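You operate a simulated robot arm through the tools that you are given. There is no shell and no other tool.

You are at the controls of a simulated robot arm. One attempt, no reset.

JOB
Heat the water to 35C and switch the heater off again.
Fine: open the stop valve before you switch on; wait till the display shows it.

It is judged by the outcome, as a careful person would: the job done as asked, and still so three seconds after it is handed in. It fails if anything else is knocked over, pushed out of place, dropped, spilled or broken.

ROBOT AND FRAMES
A 6-joint arm with a two-finger parallel gripper, fixed in place. Base frame: the origin is at the foot of the arm, x ahead of it, y to its left, z up. Readings come in mm, degrees, newtons and seconds.
With the tool pointing down near the work surface it reaches from about 300 to 700 mm from the base axis. Its first joint turns from -166.0 to 166.0 degrees. Payload 4.1 kg.
The tool frame sits at the grasp point between the pads (the TCP): z along the fingers, y along the line on which they close. The tips reach 23 mm beyond it. Largest opening 94 mm; finger width 38, thickness 10; the body of the gripper, 54 by 96 mm, starts 39 mm behind the TCP.
Orientation is that of the tool frame in the base frame, as [roll, pitch, yaw] about the fixed x, y, z axes, in that order (R = Rz(yaw) Ry(pitch) Rx(roll)). With the fingers straight down and closing along the base's y, the tool's x points along the base's -x, its y along +y and its z along -z.

CONTROLS
- The arm moves only by the tool apply_moves. Its argument "commands" is a list that holds one entry, the list of rows, each a list of 7 numbers: the turn, a rotation vector about the tool's x, y, z in degrees, then the shift along the tool's x, y, z in mm, then the finger opening in mm, from 0 to 94. In form: [[[ax, ay, az, x, y, z, grip], ...]]. A call has 1 to 20 rows; each row shifts and turns the commanded pose from where the row before left it, along the tool's axes as they then stand. Each row takes 0.2 s and may step no farther than 50 mm and 8.6 degrees from the row before; otherwise, or with a gripper value out of range, the whole call is refused. A pose out of reach is approached as far as the arm can. The call stops where the force on the tool passes 40 N (or 10 N more than at its start, if that is more) or the arm is blocked; 0.2 s more then pass. The fingers move at their own pace (about 45 mm/s each) and stop on an object; they squeeze with about 36 N. The grip force told is the motor's: it shows also when the fingers shut on nothing. Time passes only in rows, and 0.2 s behind the last, so rows that do not move let the fingers close. The reply holds the time, the measured pose of the TCP, the force on the tool along the base axes, the opening and the grip force, in the units named above and with some noise, with the torque about the TCP (base axes, N m) and any sound that the robot's microphone picked up, and new pictures: "views" is both (left out), scene, wrist or none.
- Cameras (640 x 400 px; columns grow to the right, rows downward): "scene" is fixed at [63.1, 515.7, 1713.3]; the picture's right is [-0.81, -0.59, 0.00], its down [-0.30, 0.41, -0.86] and it looks along [0.51, -0.70, -0.51] (base axes); focal length 356 px, centre (320, 200). "wrist" rides on the gripper at [86, 16, -74] in the tool frame; the picture's right is [-0.18, 0.98, 0.00], its down [-0.58, -0.11, -0.81] and it looks along [-0.79, -0.15, 0.59] (tool axes); focal length 243 px, centre (320, 200). There is no depth. A picture from a camera that has moved, and an enlarged one, comes with that camera's place and axes in the base frame and with its lens. The place of the scene camera against the robot may be out by one fixed shift of up to 25 mm in any direction.
- slide_trunk(by): slides the trunk up (or, below 0, down) by that many mm; the arm rides with it, the base frame stays. It gives what a move gives, with no picture.
- inspect(camera, box): a new picture of the part [left, top, right, bottom] of that camera's present view, enlarged. No time passes.
- hand_in(): hands the job in; it is judged then, once.

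Nothing tells you positions but the pictures and the camera data. Unless the task says otherwise, let go and move clear before handing in.

The tools are called after "Request:" as a command line: name --argument value ..., lists and objects as JSON in quotes. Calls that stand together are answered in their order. apply_moves: Moves the arm, as the interface text tells. Its arguments: {"type":"object","properties":{"commands":{"type":"array","items":{"type":"array","items":{"type":"array","items":{"type":"number"}}}},"views":{"type":"string","enum":["both","scene","wrist","none"]}},"required":["commands"]} The other tools are called the same way: slide_trunk (by) slides the trunk up or down; inspect (camera, box) takes an enlarged picture of a part of a camera's view; hand_in () hands the job in.

At the start:

```text
time_s: 0.0
ee_pos: [307.3, -123.6, 1401.6]
orientation: [180.0, 0.0, 180.0]
force: [-0.5, -1.0, 0.3]
torque: [0.0, -0.01, -0.01]
grip_width: 93.9
gripper_force: 0.1
trunk travel left (down, up): [-530.0, 60.0]
```

scene: 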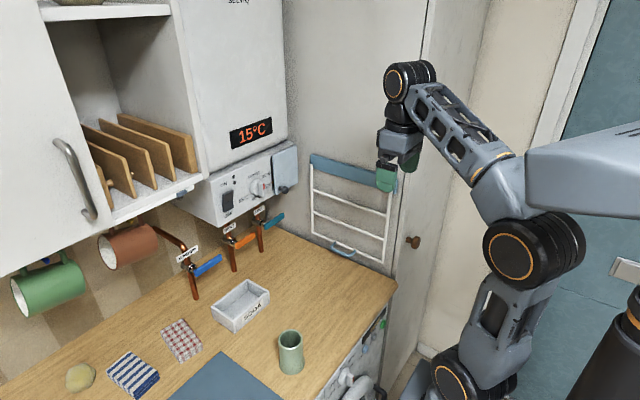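
wrist: 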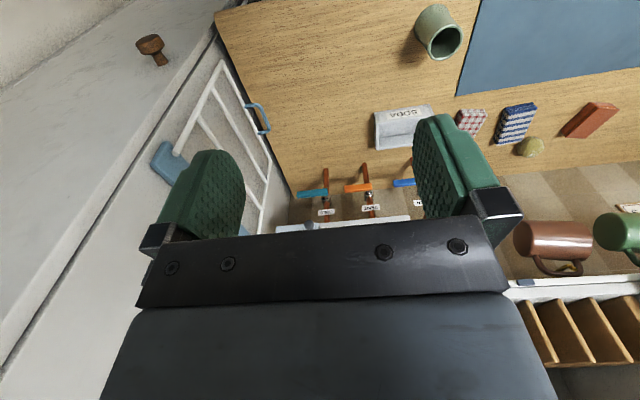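

I see a wall boiler showing 15°C with a panel below it that has a rocker switch and a knob. Under it are three labelled valves (blue, orange, teal); I'll enlarge the views to read the labels before moving.

Request:
inspect --camera "scene" --box '[160, 190, 300, 300]'

Request:
inspect --camera "scene" --box '[190, 110, 310, 230]'

Request:
inspect --camera "wrist" --box '[270, 140, 450, 240]'

Request:
inspect --camera "scene" --box '[0, 0, 320, 200]'

```text
3.64 times, centred on (230, 245) of scene
camera zoom: at [63.1, 515.7, 1713.3], right [-0.81, -0.59, 0.0], down [-0.3, 0.41, -0.86], along [0.51, -0.7, -0.51], focal length 1293 px, centre (647, 36)
```

zoom: 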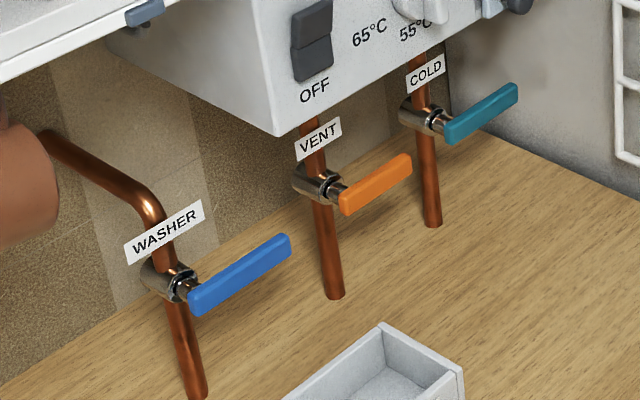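

```text
3.33 times, centred on (250, 170) of scene
camera zoom: at [63.1, 515.7, 1713.3], right [-0.81, -0.59, 0.0], down [-0.3, 0.41, -0.86], along [0.51, -0.7, -0.51], focal length 1186 px, centre (553, 300)
```

zoom: 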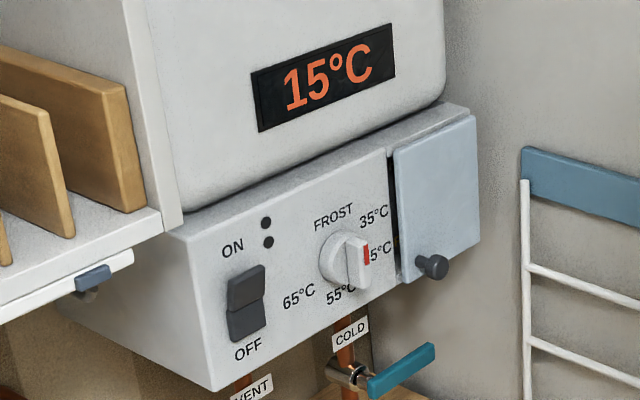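

```text
3.56 times, centred on (360, 190) of wrist
camera zoom: at [219.8, -107.5, 1477.7], right [0.18, 0.98, 0.0], down [0.58, -0.11, 0.81], along [0.79, -0.15, -0.59], focal length 863 px, centre (178, 236)
```

zoom: 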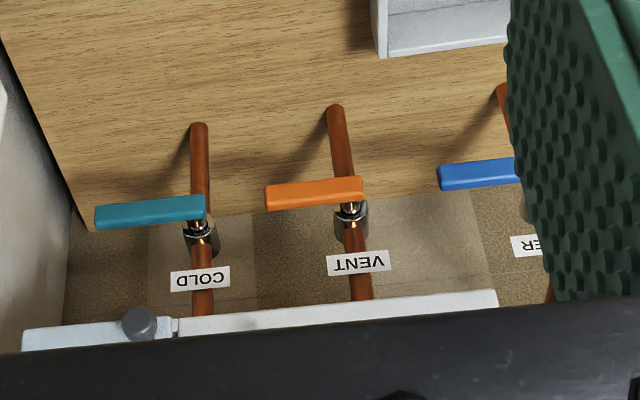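

```text
2.00 times, centred on (160, 100) of scene
camera zoom: at [63.1, 515.7, 1713.3], right [-0.81, -0.59, 0.0], down [-0.3, 0.41, -0.86], along [0.51, -0.7, -0.51], focal length 711 px, centre (640, 400)
```

zoom: 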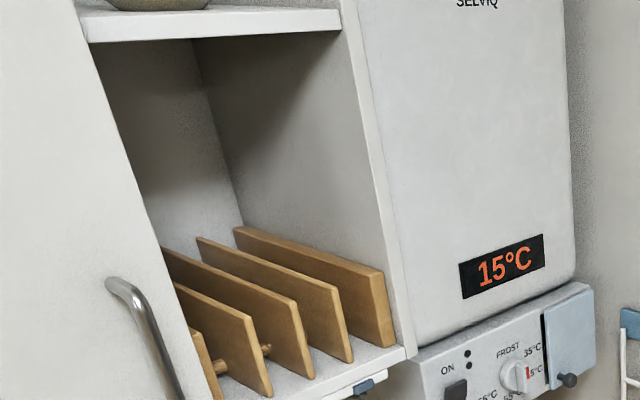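

The valves read WASHER, VENT and COLD. COLD, with the teal handle set across the pipe (closed), feeds the boiler, so I take it to be the stop valve, at about (820, -199, 1000). The panel sits near x≈780, z≈1200, and its dial points at 45°C. Next I'll lower the arm and tilt it so the wrist camera faces the panel.

Request:
apply_moves --commands '[[[0, 0, 0, 0, 0, 40, 94], [0, 0, 0, 0, 0, 40, 94], [0, 0, 0, 0, 0, 40, 94], [0, 0, 0, 0, 0, 40, 94], [0, 0, 0, 0, 0, 40, 94], [0, 0, 0, -40, 0, 0, 94], [0, 0, 0, -40, 0, 0, 94], [0, -7.4, 0, 0, 0, 0, 94], [0, -7.4, 0, 0, 0, 0, 94], [0, -7.4, 0, 0, 0, 0, 94], [0, -7.4, 0, 0, 0, 0, 94], [0, -7.4, 0, 0, 0, 0, 94]]]' --views "both"

```text
time_s: 2.6
ee_pos: [388.0, -124.6, 1203.9]
orientation: [-179.9, 37.2, -180.0]
force: [-0.1, 0.0, 0.5]
torque: [0.02, -0.03, -0.01]
grip_width: 93.8
gripper_force: 0.0
trunk travel left (down, up): [-530.0, 60.0]
camera wrist: at [272.9, -106.9, 1210.9], right [0.15, 0.98, 0.11], down [-0.02, -0.11, 0.99], along [0.99, -0.15, 0.01], focal length 243 px, centre (320, 200)
```

scene: 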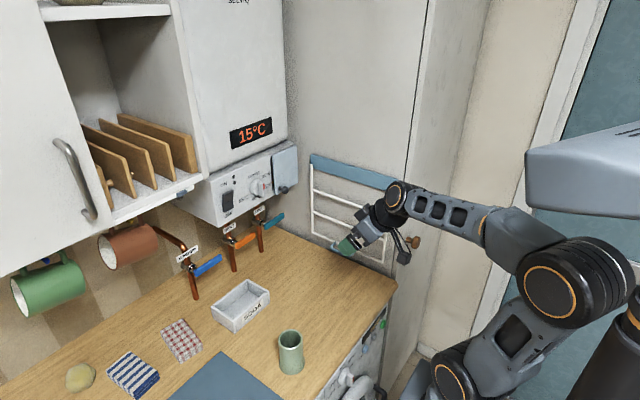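
wrist: 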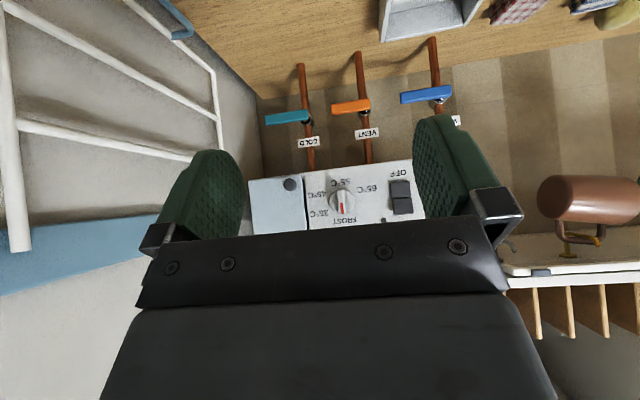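

Request:
inspect --camera "wrist" --box '[240, 150, 440, 240]'

Request:
inspect --camera "wrist" --box '[250, 40, 470, 180]'

Request:
inspect --camera "scene" --box '[210, 140, 310, 220]'

```text
3.20 times, centred on (340, 195) of wrist
camera zoom: at [272.9, -106.9, 1210.9], right [0.15, 0.98, 0.11], down [-0.02, -0.11, 0.99], along [0.99, -0.15, 0.01], focal length 776 px, centre (256, 216)
```

zoom: 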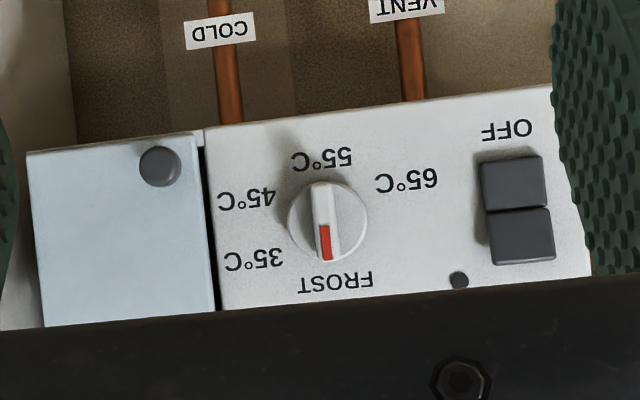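

```text
2.86 times, centred on (360, 110) of wrist
camera zoom: at [272.9, -106.9, 1210.9], right [0.15, 0.98, 0.11], down [-0.02, -0.11, 0.99], along [0.99, -0.15, 0.01], focal length 693 px, centre (206, 457)
```

zoom: 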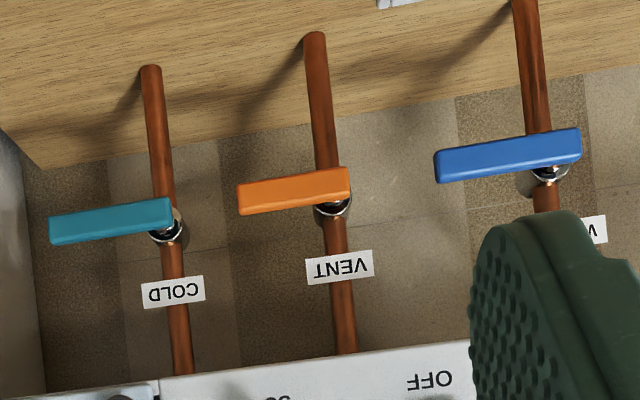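

```text
5.00 times, centred on (260, 180) of scene
camera zoom: at [63.1, 515.7, 1713.3], right [-0.81, -0.59, 0.0], down [-0.3, 0.41, -0.86], along [0.51, -0.7, -0.51], focal length 1778 px, centre (620, 300)
```

zoom: 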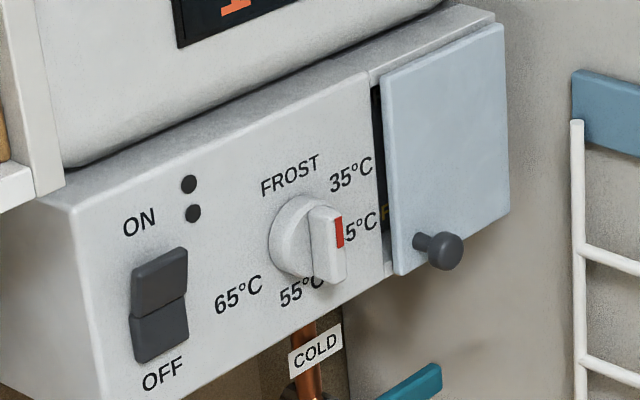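

The closer view shows the dial pointer is at FROST, straight up. The marks are spaced about 60° apart clockwise, so 35°C is one 60° step. Two wrist views together put the cover knob at about (710, -227, 1180), the dial at about (712, -134, 1222) and the COLD valve pivot at about (760, -190, 1045). Next I'll level the tool and move towards the dial for a better look.

Request:
apply_moves --commands '[[[0, -7.55, 0, 0, 0, 0, 94], [0, -7.55, 0, 0, 0, 0, 94], [0, -7.55, 0, 0, 0, 0, 94], [0, -7.55, 0, 0, 0, 0, 94], [0, -7.55, 0, 0, 0, 0, 94], [0, -7.55, 0, 0, 0, 0, 94], [0, -7.55, 0, 0, 0, 0, 94], [0, 0, 0, -18, -9, 40, 94], [0, 0, 0, 0, 0, 40, 94], [0, 0, 0, 0, 0, 40, 94], [0, 0, 0, 0, 0, 40, 94], [0, 0, 0, 0, 0, 30, 94]]]' --views "both"

```text
time_s: 5.2
ee_pos: [601.6, -151.6, 1239.5]
orientation: [175.1, 89.8, 175.1]
force: [0.6, 0.7, 0.1]
torque: [0.0, 0.01, -0.01]
grip_width: 94.2
gripper_force: 0.0
out of reach, approached as far as the arm can: row 5, 6, 7
trunk travel left (down, up): [-530.0, 60.0]
camera wrist: at [525.4, -135.3, 1153.4], right [0.0, 0.98, 0.18], down [-0.8, -0.11, 0.58], along [0.59, -0.15, 0.79], focal length 243 px, centre (320, 200)
```

scene: 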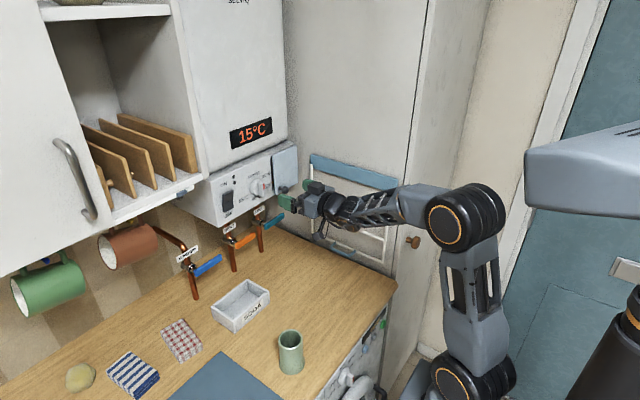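
wrist: 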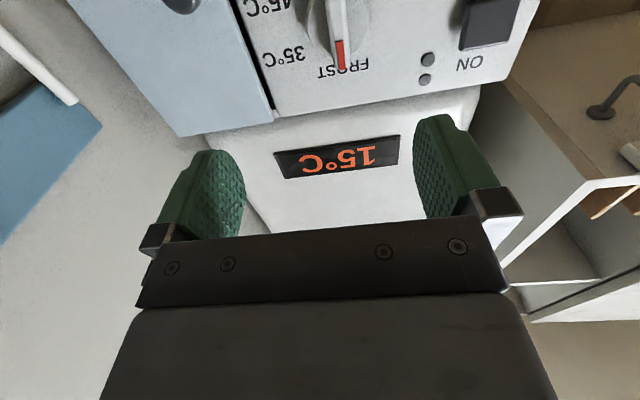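

The tool is level at (602, -152, 1240) and the dial is just ahead. I'll enlarge this view to fix the depth of the dial.

Request:
inspect --camera "wrist" --box '[160, 0, 540, 200]'

Request:
inspect --camera "wrist" --box '[260, 0, 420, 100]'

Request:
inspect --camera "scene" --box '[210, 140, 370, 240]'

```text
1.68 times, centred on (350, 100) of wrist
camera zoom: at [525.4, -135.3, 1153.4], right [0.0, 0.98, 0.18], down [-0.8, -0.11, 0.58], along [0.59, -0.15, 0.79], focal length 409 px, centre (270, 368)
```

zoom: 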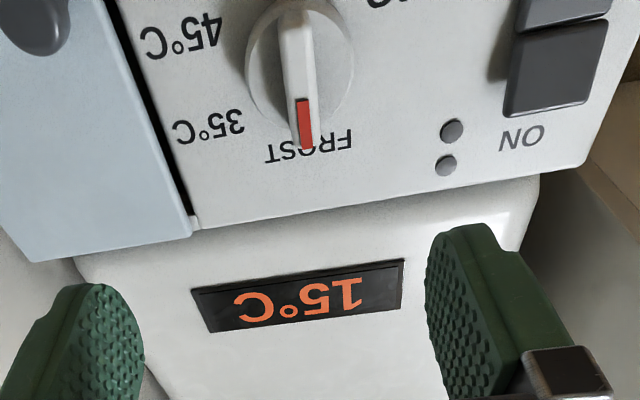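

```text
4.00 times, centred on (340, 50) of wrist
camera zoom: at [525.4, -135.3, 1153.4], right [0.0, 0.98, 0.18], down [-0.8, -0.11, 0.58], along [0.59, -0.15, 0.79], focal length 970 px, centre (240, 800)
```

zoom: 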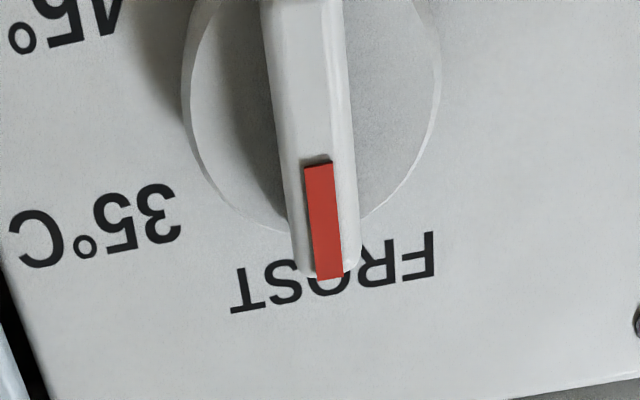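

```text
4.00 times, centred on (290, 190) of scene
camera zoom: at [63.1, 515.7, 1713.3], right [-0.81, -0.59, 0.0], down [-0.3, 0.41, -0.86], along [0.51, -0.7, -0.51], focal length 1423 px, centre (440, 240)
```

zoom: 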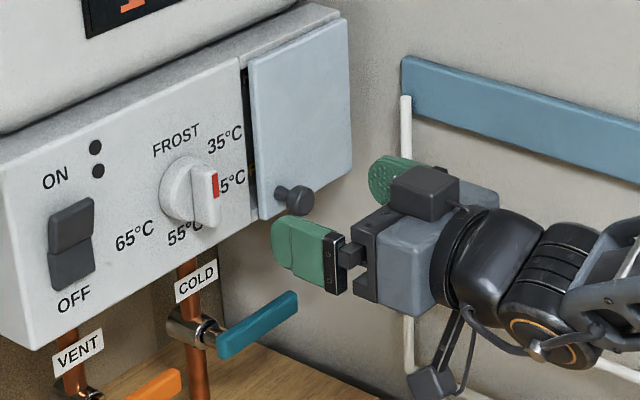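

The pointer tip is at about (713, -135, 1244), which puts the dial centre at about y=-135.5, z=1222 with a bar about 16 mm wide. I'll align on the dial axis and narrow the opening, stopping short to check.

Request:
apply_moves --commands '[[[0, 0, 0, 17.5, 16, 0, 60], [0, 0, 0, 0, 0, 30, 50], [0, 0, 0, 0, 0, 25, 50], [0, 0, 0, 0, 0, 0, 50]]]' --views "both"

```text
time_s: 6.2
ee_pos: [657.0, -136.5, 1220.9]
orientation: [-178.4, 89.8, -178.4]
force: [1.0, -0.6, 0.1]
torque: [-0.02, 0.0, -0.01]
grip_width: 50.0
gripper_force: 0.0
trunk travel left (down, up): [-530.0, 60.0]
camera wrist: at [580.1, -120.6, 1135.7], right [0.0, 0.98, 0.18], down [-0.8, -0.11, 0.58], along [0.59, -0.15, 0.79], focal length 243 px, centre (320, 200)
```

scene: 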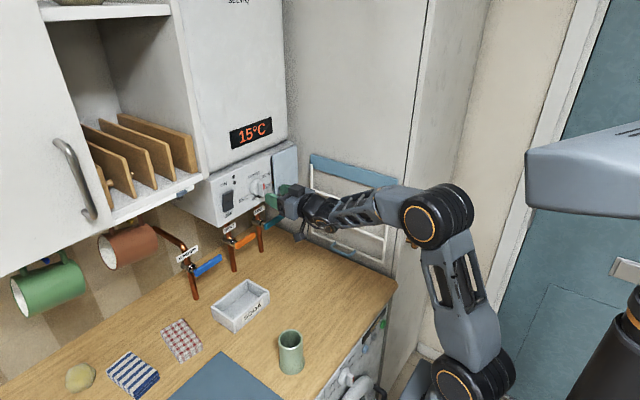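
wrist: 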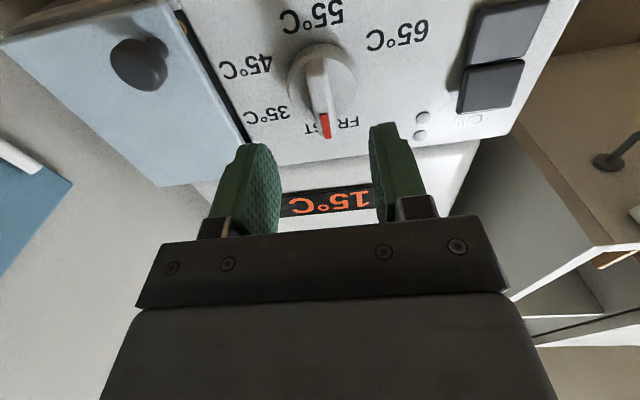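

Request:
inspect --camera "wrist" --box '[230, 0, 430, 160]'

Request:
inspect --camera "scene" --box '[210, 140, 350, 230]'

```text
2.50 times, centred on (330, 80) of wrist
camera zoom: at [580.1, -120.6, 1135.7], right [0.0, 0.98, 0.18], down [-0.8, -0.11, 0.58], along [0.59, -0.15, 0.79], focal length 606 px, centre (295, 500)
```

zoom: 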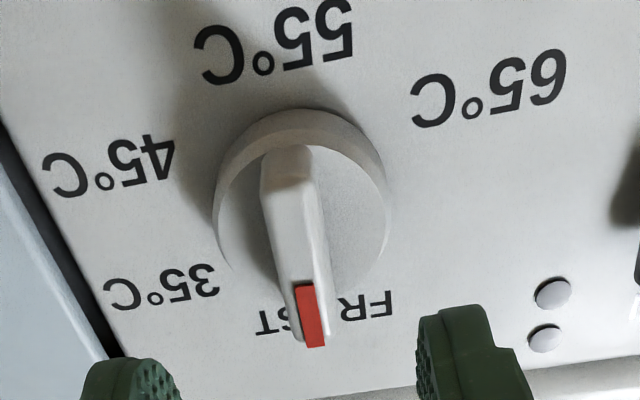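

```text
4.44 times, centred on (280, 185) of scene
camera zoom: at [63.1, 515.7, 1713.3], right [-0.81, -0.59, 0.0], down [-0.3, 0.41, -0.86], along [0.51, -0.7, -0.51], focal length 1581 px, centre (498, 267)
```

zoom: 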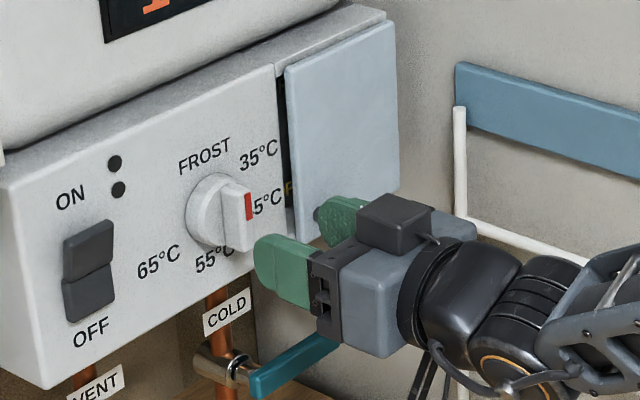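

The dial centre comes out at about (y -135, z 1221), with the bar front at x≈713 and the disc at x≈730. The gripper is aligned with it. I'll advance so the tips end just short of the disc, then close on the bar.

Request:
apply_moves --commands '[[[0, 0, 0, 0, 1, 15, 50], [0, 0, 0, 0, 0, 15, 50], [0, 0, 0, 0, 0, 10, 50], [0, 0, 0, 0, 0, 5, 50], [0, 0, 0, 0, 0, 0, 50]]]' --views "both"

```text
time_s: 7.4
ee_pos: [700.6, -134.8, 1221.6]
orientation: [177.6, 89.8, 177.6]
force: [0.1, 0.6, -0.1]
torque: [0.03, 0.0, -0.01]
grip_width: 50.2
gripper_force: 0.1
trunk travel left (down, up): [-530.0, 60.0]
camera wrist: at [625.2, -118.8, 1135.7], right [0.0, 0.98, 0.18], down [-0.8, -0.11, 0.58], along [0.59, -0.15, 0.79], focal length 243 px, centre (320, 200)
```

scene: 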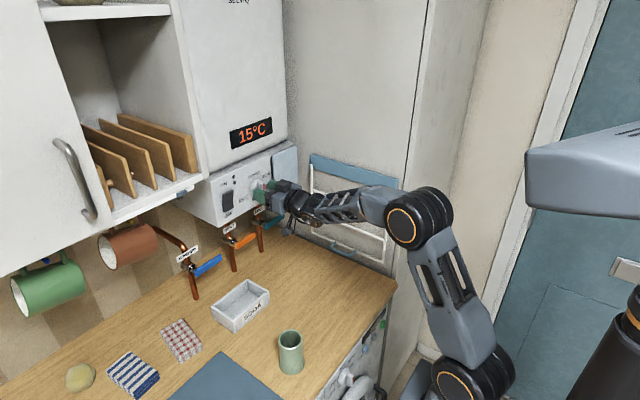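
wrist: 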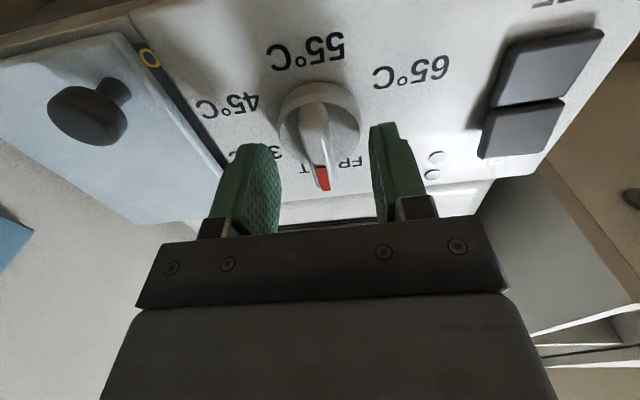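

Request:
inspect --camera "wrist" --box '[100, 20, 260, 120]'

Request:
inspect --camera "wrist" --box '[240, 60, 440, 220]'

Request:
inspect --camera "scene" --box '[240, 135, 310, 215]'

```text
4.00 times, centred on (180, 70) of wrist
camera zoom: at [625.2, -118.8, 1135.7], right [0.0, 0.98, 0.18], down [-0.8, -0.11, 0.58], along [0.59, -0.15, 0.79], focal length 970 px, centre (880, 720)
```

zoom: 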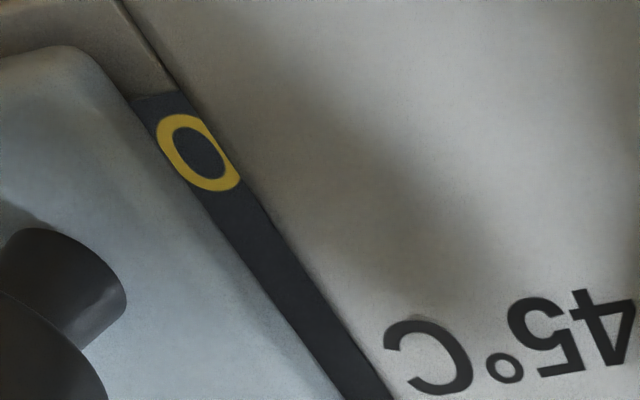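

```text
2.50 times, centred on (340, 140) of wrist
camera zoom: at [625.2, -118.8, 1135.7], right [0.0, 0.98, 0.18], down [-0.8, -0.11, 0.58], along [0.59, -0.15, 0.79], focal length 606 px, centre (270, 350)
```

zoom: 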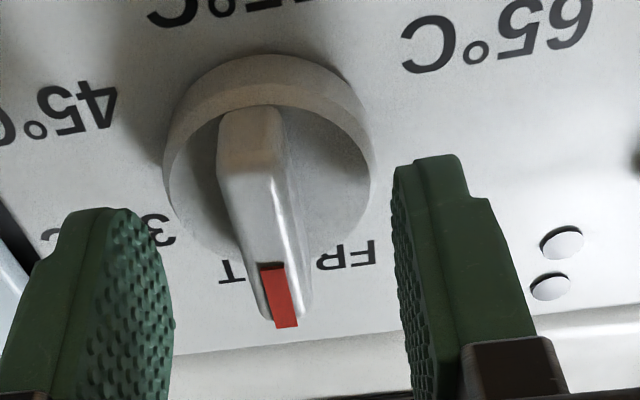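

```text
5.00 times, centred on (275, 175) of scene
camera zoom: at [63.1, 515.7, 1713.3], right [-0.81, -0.59, 0.0], down [-0.3, 0.41, -0.86], along [0.51, -0.7, -0.51], focal length 1778 px, centre (545, 325)
```

zoom: 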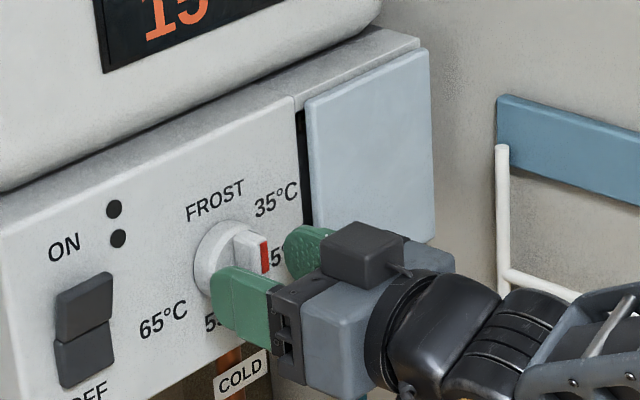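

The fingers straddle the bar with the tips about 10 mm past its front. I'll close on the bar while holding still.

Request:
apply_moves --commands '[[[0, 0, 0, 0, 0, 2, 30], [0, 0, 0, 0, 0, 0, 8], [0, 0, 0, 0, 0, 0, 8], [0, 0, 0, 0, 0, 0, 8], [0, 0, 0, 0, 0, 0, 8]]]' --views "both"

```text
time_s: 8.6
ee_pos: [703.5, -134.2, 1221.7]
orientation: [176.9, 89.9, 176.8]
force: [1.0, -0.7, 0.6]
torque: [0.0, 0.15, -0.01]
grip_width: 13.0
gripper_force: 44.9
trunk travel left (down, up): [-530.0, 60.0]
camera wrist: at [627.0, -118.8, 1136.1], right [0.0, 0.98, 0.18], down [-0.8, -0.11, 0.58], along [0.59, -0.15, 0.79], focal length 243 px, centre (320, 200)
```

scene: 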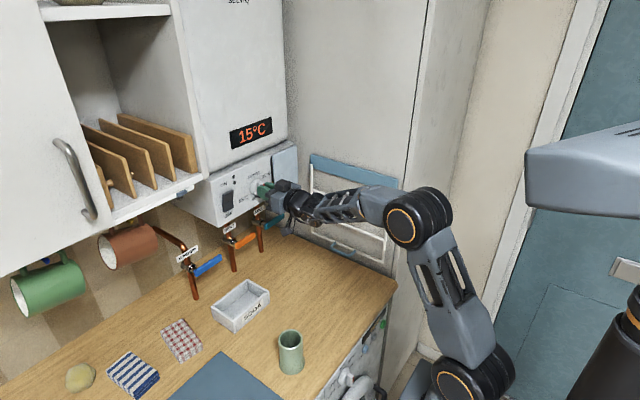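
wrist: 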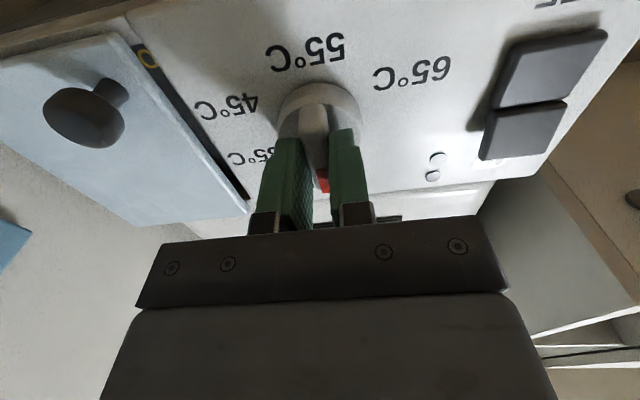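

The grip holds the bar at 13 mm with almost no side force. I'll turn the first 15° clockwise (towards 35°C) and check.

Request:
apply_moves --commands '[[[0, 0, 7.5, 0, 0, 0, 8], [0, 0, 7.5, 0, 0, 0, 8]]]' --views "wrist"

```text
time_s: 9.2
ee_pos: [702.4, -135.1, 1222.0]
orientation: [90.7, 74.9, 90.5]
force: [3.7, -1.8, 5.5]
torque: [0.0, 1.24, 0.36]
grip_width: 12.9
gripper_force: 44.9
trunk travel left (down, up): [-530.0, 60.0]
camera wrist: at [627.1, -97.0, 1143.2], right [0.0, 0.9, 0.43], down [-0.81, -0.26, 0.54], along [0.59, -0.35, 0.73], focal length 243 px, centre (320, 200)
```

wrist: 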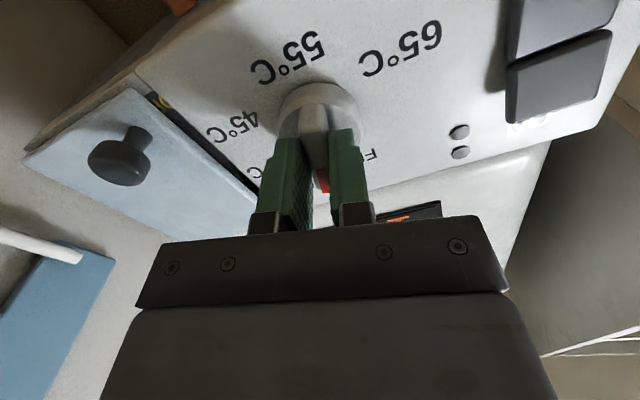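

The dial is turning with the fingers towards 35°C at low force. I'll continue to the full 60°.

Request:
apply_moves --commands '[[[0, 0, 7.5, 0, 0, 0, 8], [0, 0, 7.5, 0, 0, 0, 8], [0, 0, 7.5, 0, 0, 0, 8], [0, 0, 7.5, 0, 0, 0, 8]]]' --views "wrist"

Request:
apply_moves --commands '[[[0, 0, 7.5, 0, 0, 0, 8], [0, 0, 7.5, 0, 0, 0, 8], [0, 0, 0, 0, 0, 0, 8]]]' --views "both"

```text
time_s: 10.2
ee_pos: [702.8, -135.7, 1221.9]
orientation: [90.2, 44.9, 90.1]
force: [5.3, -3.6, 4.4]
torque: [-0.01, 0.71, 0.75]
grip_width: 13.1
gripper_force: 44.9
trunk travel left (down, up): [-530.0, 60.0]
camera wrist: at [627.1, -62.7, 1172.8], right [0.0, 0.56, 0.83], down [-0.81, -0.49, 0.33], along [0.59, -0.67, 0.45], focal length 243 px, centre (320, 200)
```

wrist: 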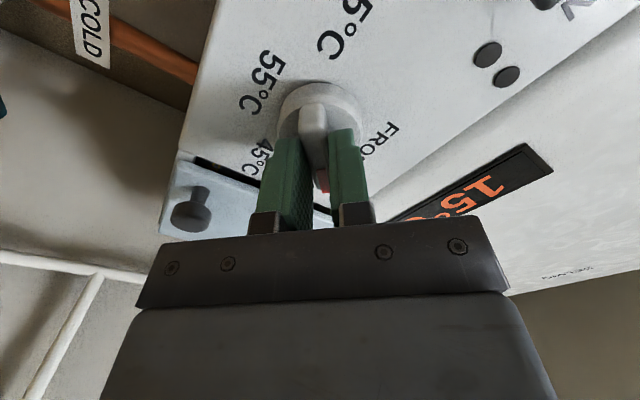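

```text
time_s: 11.0
ee_pos: [703.7, -135.6, 1222.2]
orientation: [90.3, 29.8, 90.0]
force: [2.5, -1.6, 0.5]
torque: [-0.01, -0.19, 0.04]
grip_width: 12.7
gripper_force: 45.6
trunk travel left (down, up): [-530.0, 60.0]
camera wrist: at [627.2, -52.5, 1193.3], right [0.0, 0.33, 0.94], down [-0.81, -0.56, 0.2], along [0.59, -0.76, 0.26], focal length 243 px, centre (320, 200)
```

scene: 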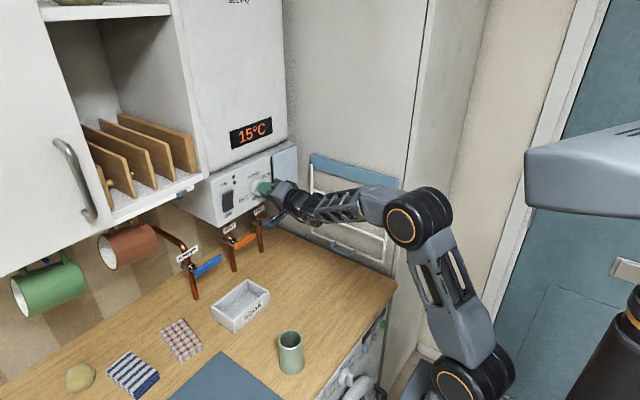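
wrist: 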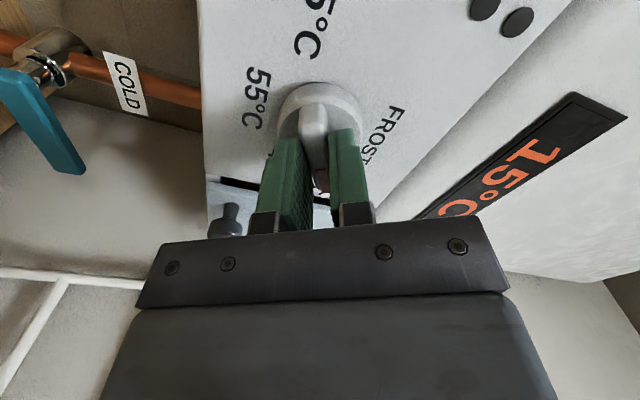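

The dial has turned 60°. I'll release, back straight off and check where the pointer sits.

Request:
apply_moves --commands '[[[0, 0, 0, 0, 0, 0, 40], [0, 0, 0, 0, 0, 0, 40], [0, 0, 0, 0, 0, -20, 40], [0, 0, 0, 0, 0, -40, 40], [0, 0, 0, 0, 0, -40, 40]]]' --views "both"

```text
time_s: 12.2
ee_pos: [599.9, -135.5, 1223.4]
orientation: [90.1, 30.0, 90.0]
force: [0.7, 0.4, -0.6]
torque: [0.04, -0.01, 0.02]
grip_width: 39.9
gripper_force: 0.0
trunk travel left (down, up): [-530.0, 60.0]
camera wrist: at [524.8, -51.7, 1195.2], right [0.0, 0.33, 0.94], down [-0.81, -0.56, 0.2], along [0.59, -0.76, 0.27], focal length 243 px, centre (320, 200)
```

scene: 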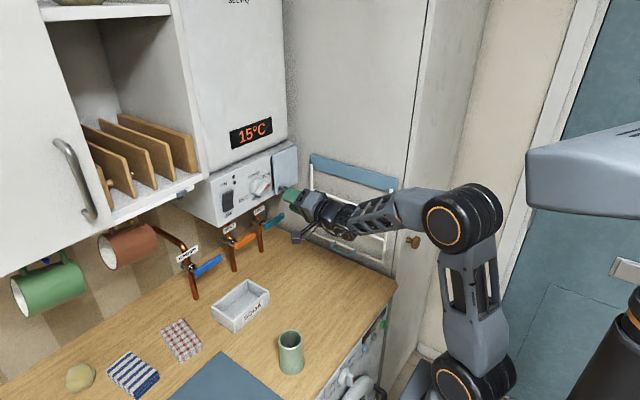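
wrist: 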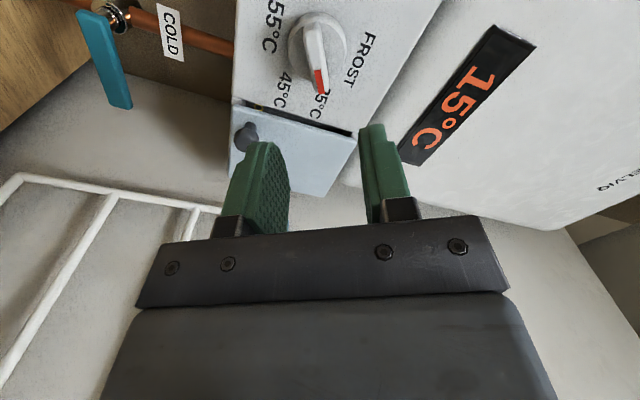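

Request:
inspect --camera "wrist" --box '[230, 0, 390, 130]'

Request:
inspect --camera "scene" --box '[210, 140, 310, 220]'

Request:
inspect --camera "wrist" --box '[60, 0, 260, 120]'

```text
3.08 times, centred on (310, 65) of wrist
camera zoom: at [524.8, -51.7, 1195.2], right [0.0, 0.33, 0.94], down [-0.81, -0.56, 0.2], along [0.59, -0.76, 0.27], focal length 746 px, centre (351, 615)
```

zoom: 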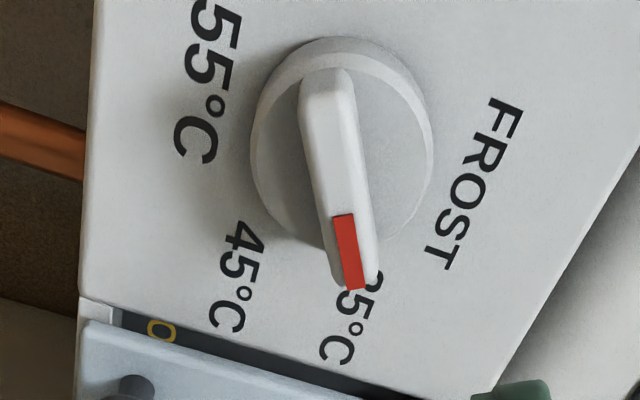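

```text
5.00 times, centred on (260, 180) of scene
camera zoom: at [63.1, 515.7, 1713.3], right [-0.81, -0.59, 0.0], down [-0.3, 0.41, -0.86], along [0.51, -0.7, -0.51], focal length 1778 px, centre (620, 300)
```

zoom: 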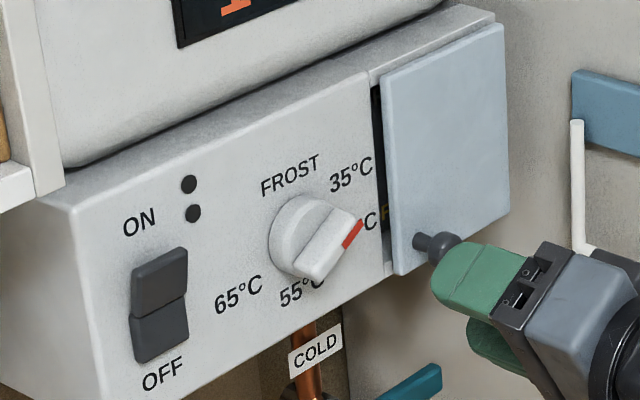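

```text
3.20 times, centred on (160, 60) of wrist
camera zoom: at [524.8, -51.7, 1195.2], right [0.0, 0.33, 0.94], down [-0.81, -0.56, 0.2], along [0.59, -0.76, 0.27], focal length 776 px, centre (832, 648)
```

zoom: 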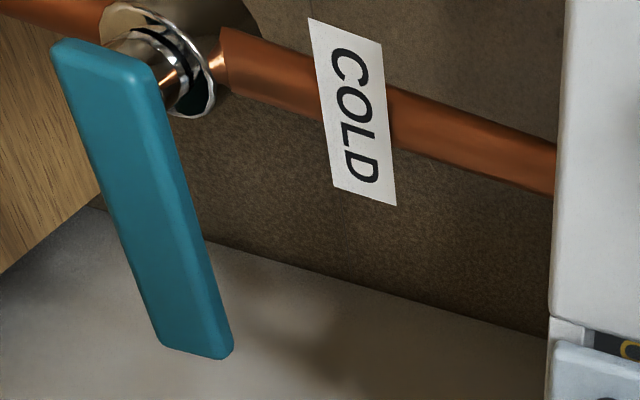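

The pointer now lies towards 35°C. Some yellow lettering shows in the gap beside the cover, so I'll look closer at it before going on.

Request:
inspect --camera "scene" --box '[278, 160, 298, 200]'

Request:
inspect --camera "wrist" --box '[240, 90, 340, 140]'

```text
10.00 times, centred on (288, 180) of scene
camera zoom: at [63.1, 515.7, 1713.3], right [-0.81, -0.59, 0.0], down [-0.3, 0.41, -0.86], along [0.51, -0.7, -0.51], focal length 3557 px, centre (640, 400)
```

zoom: 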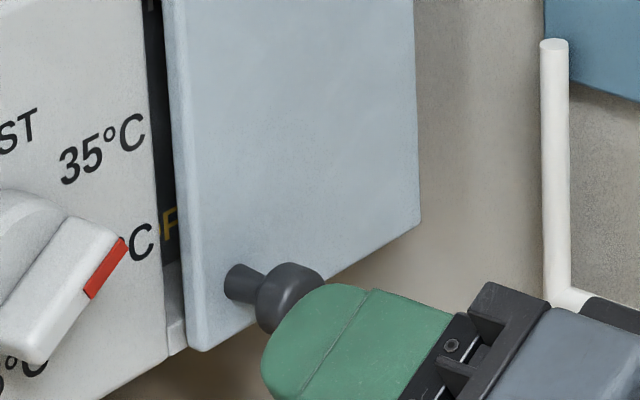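

```text
6.40 times, centred on (290, 115) of wrist
camera zoom: at [524.8, -51.7, 1195.2], right [0.0, 0.33, 0.94], down [-0.81, -0.56, 0.2], along [0.59, -0.76, 0.27], focal length 1553 px, centre (512, 744)
```

zoom: 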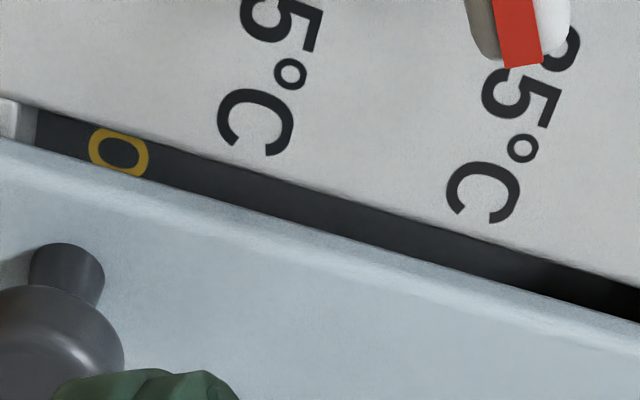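

Behind the cover I can read part of a yellow "OF…", possibly a second control, and I'll only look there if the heater doesn't respond. The teal COLD handle triangulates to x≈780, z≈1031, running from y≈-189 to -284, with its pivot near y≈-198. I'll turn the gripper so it closes vertically and move in front of the handle, staying back at x=600.

Request:
apply_moves --commands '[[[0, 0, 7.5, 0, 0, 0, 60], [0, 0, 7.5, 0, 0, 0, 60], [0, 0, 7.5, 0, 0, 0, 60], [0, 0, 7.5, 0, 0, 0, 60], [0, 0, 0, -24, -38.5, 0, 60], [0, 0, 0, -24, -38.5, 0, 60], [0, 0, 0, -24, -38.5, 0, 60], [0, 0, 0, -24, -38.5, 0, 60], [0, 0, 0, -24, -38.5, 0, 60]]]' --views "both"

```text
time_s: 14.2
ee_pos: [601.1, -254.6, 1029.6]
orientation: [90.1, 0.0, 90.0]
force: [0.9, -0.7, -0.2]
torque: [0.0, 0.04, 0.04]
grip_width: 60.2
gripper_force: 0.0
trunk travel left (down, up): [-530.0, 60.0]
camera wrist: at [525.6, -168.4, 1045.5], right [0.0, -0.18, 0.98], down [-0.81, -0.58, -0.11], along [0.59, -0.79, -0.15], focal length 243 px, centre (320, 200)
```

scene: 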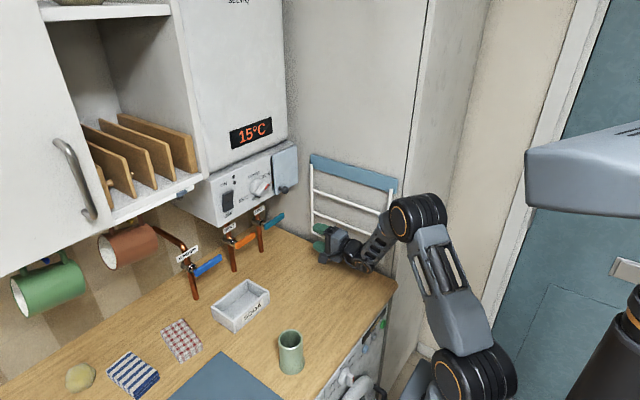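
wrist: 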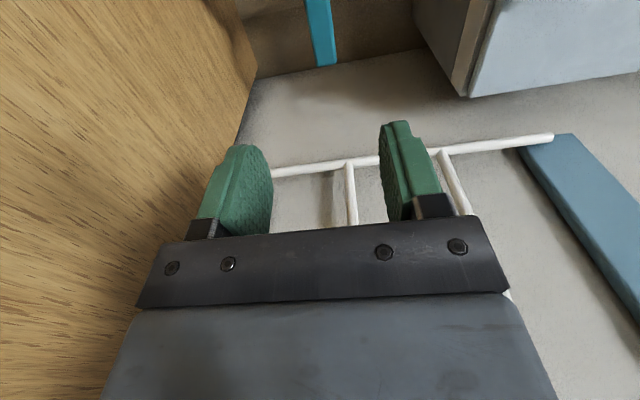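

The handle end in this view falls at (780, -284, 1031), matching my estimate, and the gripper is level with it. I'll advance partway and check.

Request:
apply_moves --commands '[[[0, 0, 0, 0, 1.5, 40, 60], [0, 0, 0, 0, 0, 40, 60], [0, 0, 0, 0, 0, 40, 60]]]' --views "both"

```text
time_s: 15.0
ee_pos: [724.7, -255.4, 1031.6]
orientation: [90.2, 0.1, 90.0]
force: [0.4, -0.2, 0.0]
torque: [0.03, 0.0, 0.0]
grip_width: 60.1
gripper_force: 0.0
trunk travel left (down, up): [-530.0, 60.0]
camera wrist: at [648.6, -168.7, 1047.8], right [0.0, -0.18, 0.98], down [-0.81, -0.58, -0.11], along [0.59, -0.79, -0.15], focal length 243 px, centre (320, 200)
```

scene: 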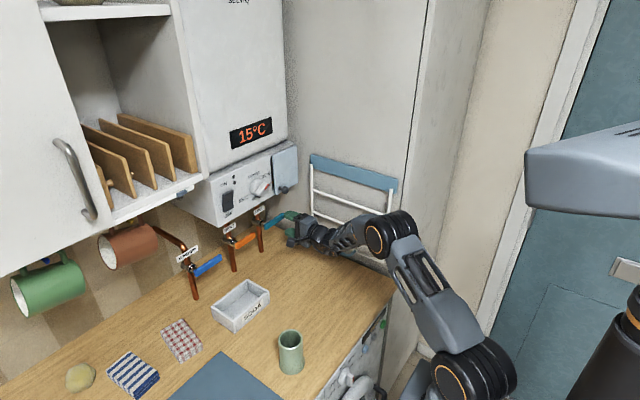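
wrist: 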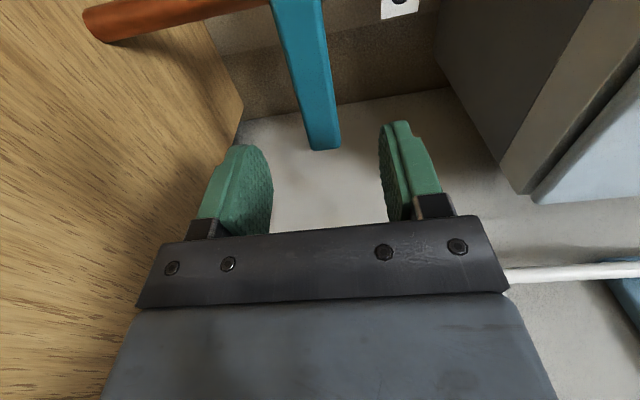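

The handle sits between the fingers. I'll move the last 42 mm, then close on the handle.

Request:
apply_moves --commands '[[[0, 0, 0, 0, -2, 20, 60], [0, 0, 0, 0, 0, 15, 60], [0, 0, 0, 0, 0, 7, 60], [0, 0, 0, 0, 0, 0, 8], [0, 0, 0, 0, 0, 0, 8], [0, 0, 0, 0, 0, 0, 8], [0, 0, 0, 0, 0, 0, 8]]]' --views "both"

```text
time_s: 16.6
ee_pos: [763.3, -256.5, 1029.9]
orientation: [90.0, 0.0, 90.0]
force: [3.0, -1.0, 5.9]
torque: [0.38, -0.12, -0.15]
grip_width: 21.7
gripper_force: 44.7
trunk travel left (down, up): [-530.0, 60.0]
camera wrist: at [688.5, -169.2, 1046.3], right [0.0, -0.18, 0.98], down [-0.81, -0.58, -0.11], along [0.59, -0.79, -0.15], focal length 243 px, centre (320, 200)
```

scene: 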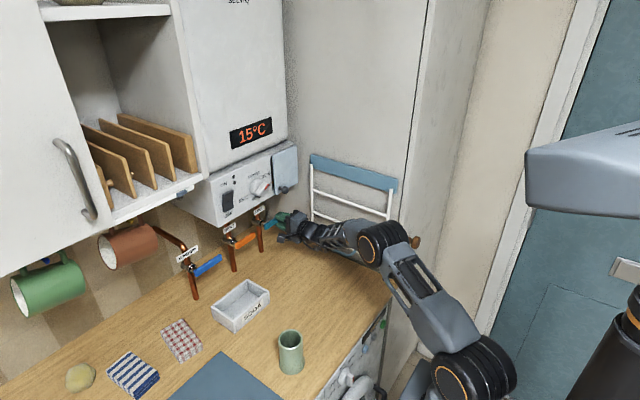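
wrist: 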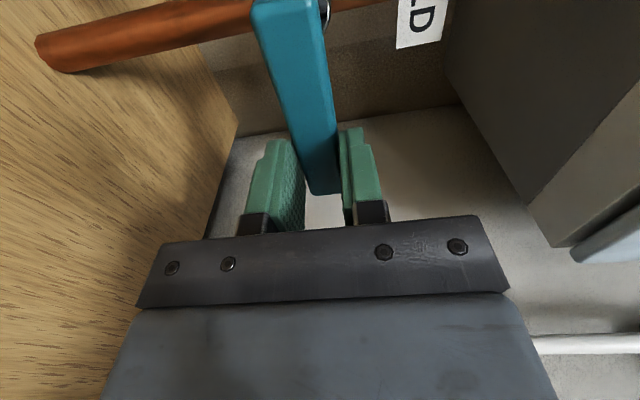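

The handle is gripped at 21.7 mm, about 58 mm from the pivot. I'll try a gentle 10° swing upwards, the usual anticlockwise opening direction, and watch the force.

Request:
apply_moves --commands '[[[0, 0, -2.5, 0, 0, 0, 8], [0, 0, 0, 0, 5.1, 0, 8], [0, 0, -5, 0, 0, 0, 8], [0, 0, 0, 0, 5.1, 0, 8], [0, 0, -2.5, 0, 0, 0, 8]]]' --views "both"

```text
time_s: 17.8
ee_pos: [764.5, -255.3, 1033.1]
orientation: [90.8, 9.6, 90.0]
force: [-4.8, 0.9, -21.0]
torque: [2.27, 0.08, -0.2]
grip_width: 26.9
gripper_force: 44.4
trunk travel left (down, up): [-530.0, 60.0]
camera wrist: at [688.5, -167.0, 1034.7], right [0.01, -0.02, 1.0], down [-0.81, -0.59, 0.0], along [0.59, -0.81, -0.02], focal length 243 px, centre (320, 200)
```

scene: 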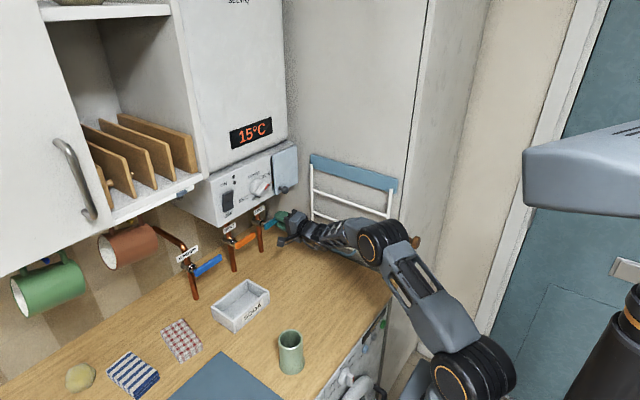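
wrist: 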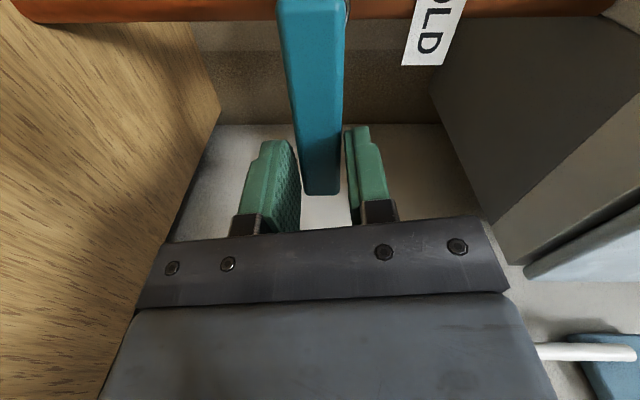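

The handle resisted going up: 2.3 N·m of torque and the grip got wedged open, so it's against its stop that way. I'll undo that motion and test 10° downwards.

Request:
apply_moves --commands '[[[0, 0, 2.5, 0, 0, 0, 8], [0, 0, 0, 0, -5.1, 0, 8], [0, 0, 5, 0, 0, 0, 8], [0, 0, 0, 0, -5.1, 0, 8], [0, 0, 2.5, 0, 0, 0, 8], [0, 0, 0, 0, 0, 0, 8]]]' --views "wrist"

Request:
apply_moves --commands '[[[0, 0, 2.5, 0, 0, 0, 8], [0, 0, 0, 0, -5.1, 0, 8], [0, 0, 5, 0, 0, 0, 8], [0, 0, 0, 0, -5.1, 0, 8], [0, 0, 2.5, 0, 0, 0, 8]]]' --views "both"

```text
time_s: 19.2
ee_pos: [763.4, -256.4, 1029.3]
orientation: [90.2, 0.1, 90.0]
force: [-6.9, -2.6, -8.9]
torque: [-0.39, 0.14, 0.32]
grip_width: 21.6
gripper_force: 44.9
trunk travel left (down, up): [-530.0, 60.0]
camera wrist: at [688.4, -170.1, 1046.4], right [0.0, -0.18, 0.98], down [-0.81, -0.58, -0.11], along [0.59, -0.79, -0.15], focal length 243 px, centre (320, 200)
```

wrist: 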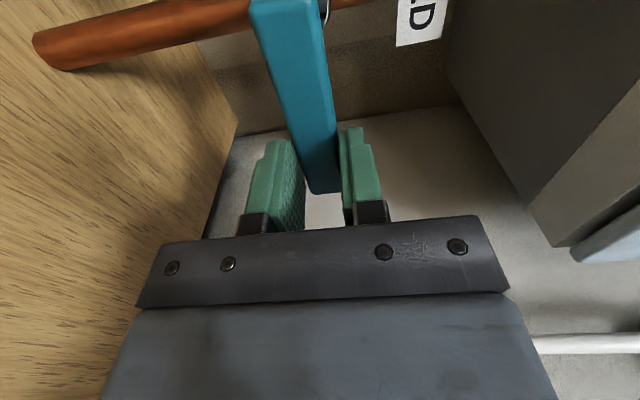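

```text
time_s: 20.4
ee_pos: [764.5, -256.7, 1021.0]
orientation: [90.0, -10.0, 89.8]
force: [1.9, -7.3, 4.8]
torque: [0.32, -0.11, -0.73]
grip_width: 21.9
gripper_force: 44.9
trunk travel left (down, up): [-530.0, 60.0]
camera wrist: at [688.5, -173.4, 1051.3], right [0.0, -0.35, 0.94], down [-0.81, -0.55, -0.21], along [0.59, -0.75, -0.28], focal length 243 px, centre (320, 200)
```

scene: 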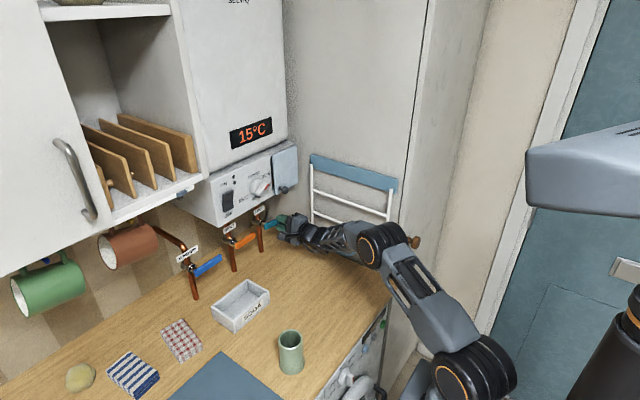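
wrist: 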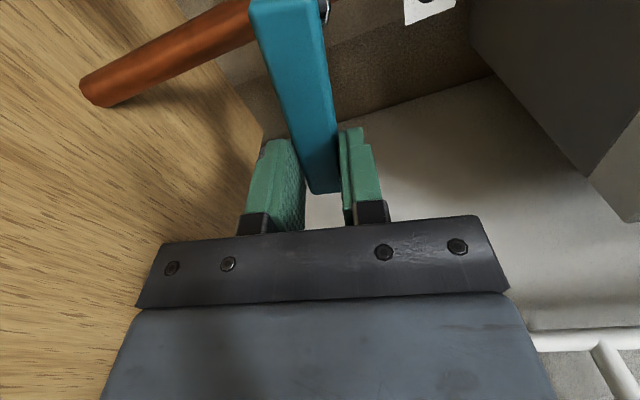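

Downwards the handle follows freely, so that's the opening direction. I'll continue along the arc in 30° stages.

Request:
apply_moves --commands '[[[0, 0, 3.75, 0, 0, 0, 8], [0, 0, 0, 0, -7.65, 0, 8], [0, 0, 7.5, 0, 0, 0, 8], [0, 0, 0, 0, -7.65, 0, 8], [0, 0, 7.5, 0, 0, 0, 8], [0, 0, 0, 0, -7.65, 0, 8], [0, 0, 7.5, 0, 0, 0, 8], [0, 0, 0, 0, -7.65, 0, 8], [0, 0, 3.75, 0, 0, 0, 8]]]' --views "both"

```text
time_s: 22.4
ee_pos: [764.2, -243.8, 993.1]
orientation: [90.0, -40.2, 90.0]
force: [7.2, -10.9, 16.9]
torque: [1.15, 0.12, -0.72]
grip_width: 21.6
gripper_force: 45.0
trunk travel left (down, up): [-530.0, 60.0]
camera wrist: at [688.5, -187.4, 1061.5], right [0.0, -0.77, 0.63], down [-0.81, -0.37, -0.46], along [0.59, -0.51, -0.62], focal length 243 px, centre (320, 200)
```

scene: 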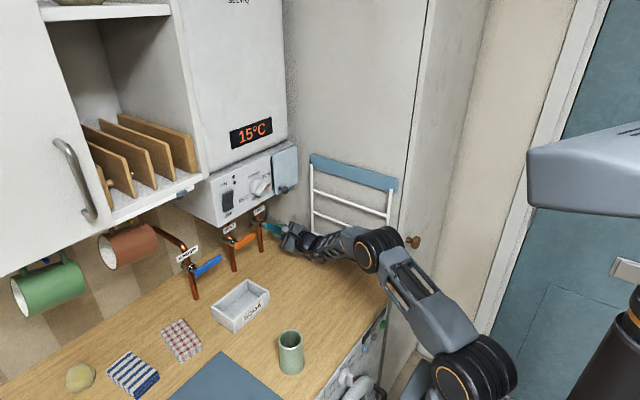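
wrist: 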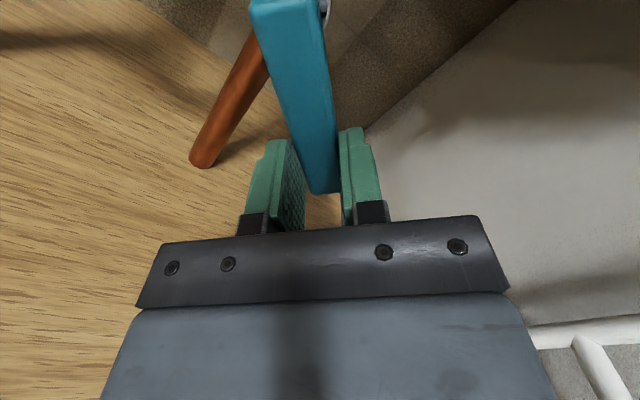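

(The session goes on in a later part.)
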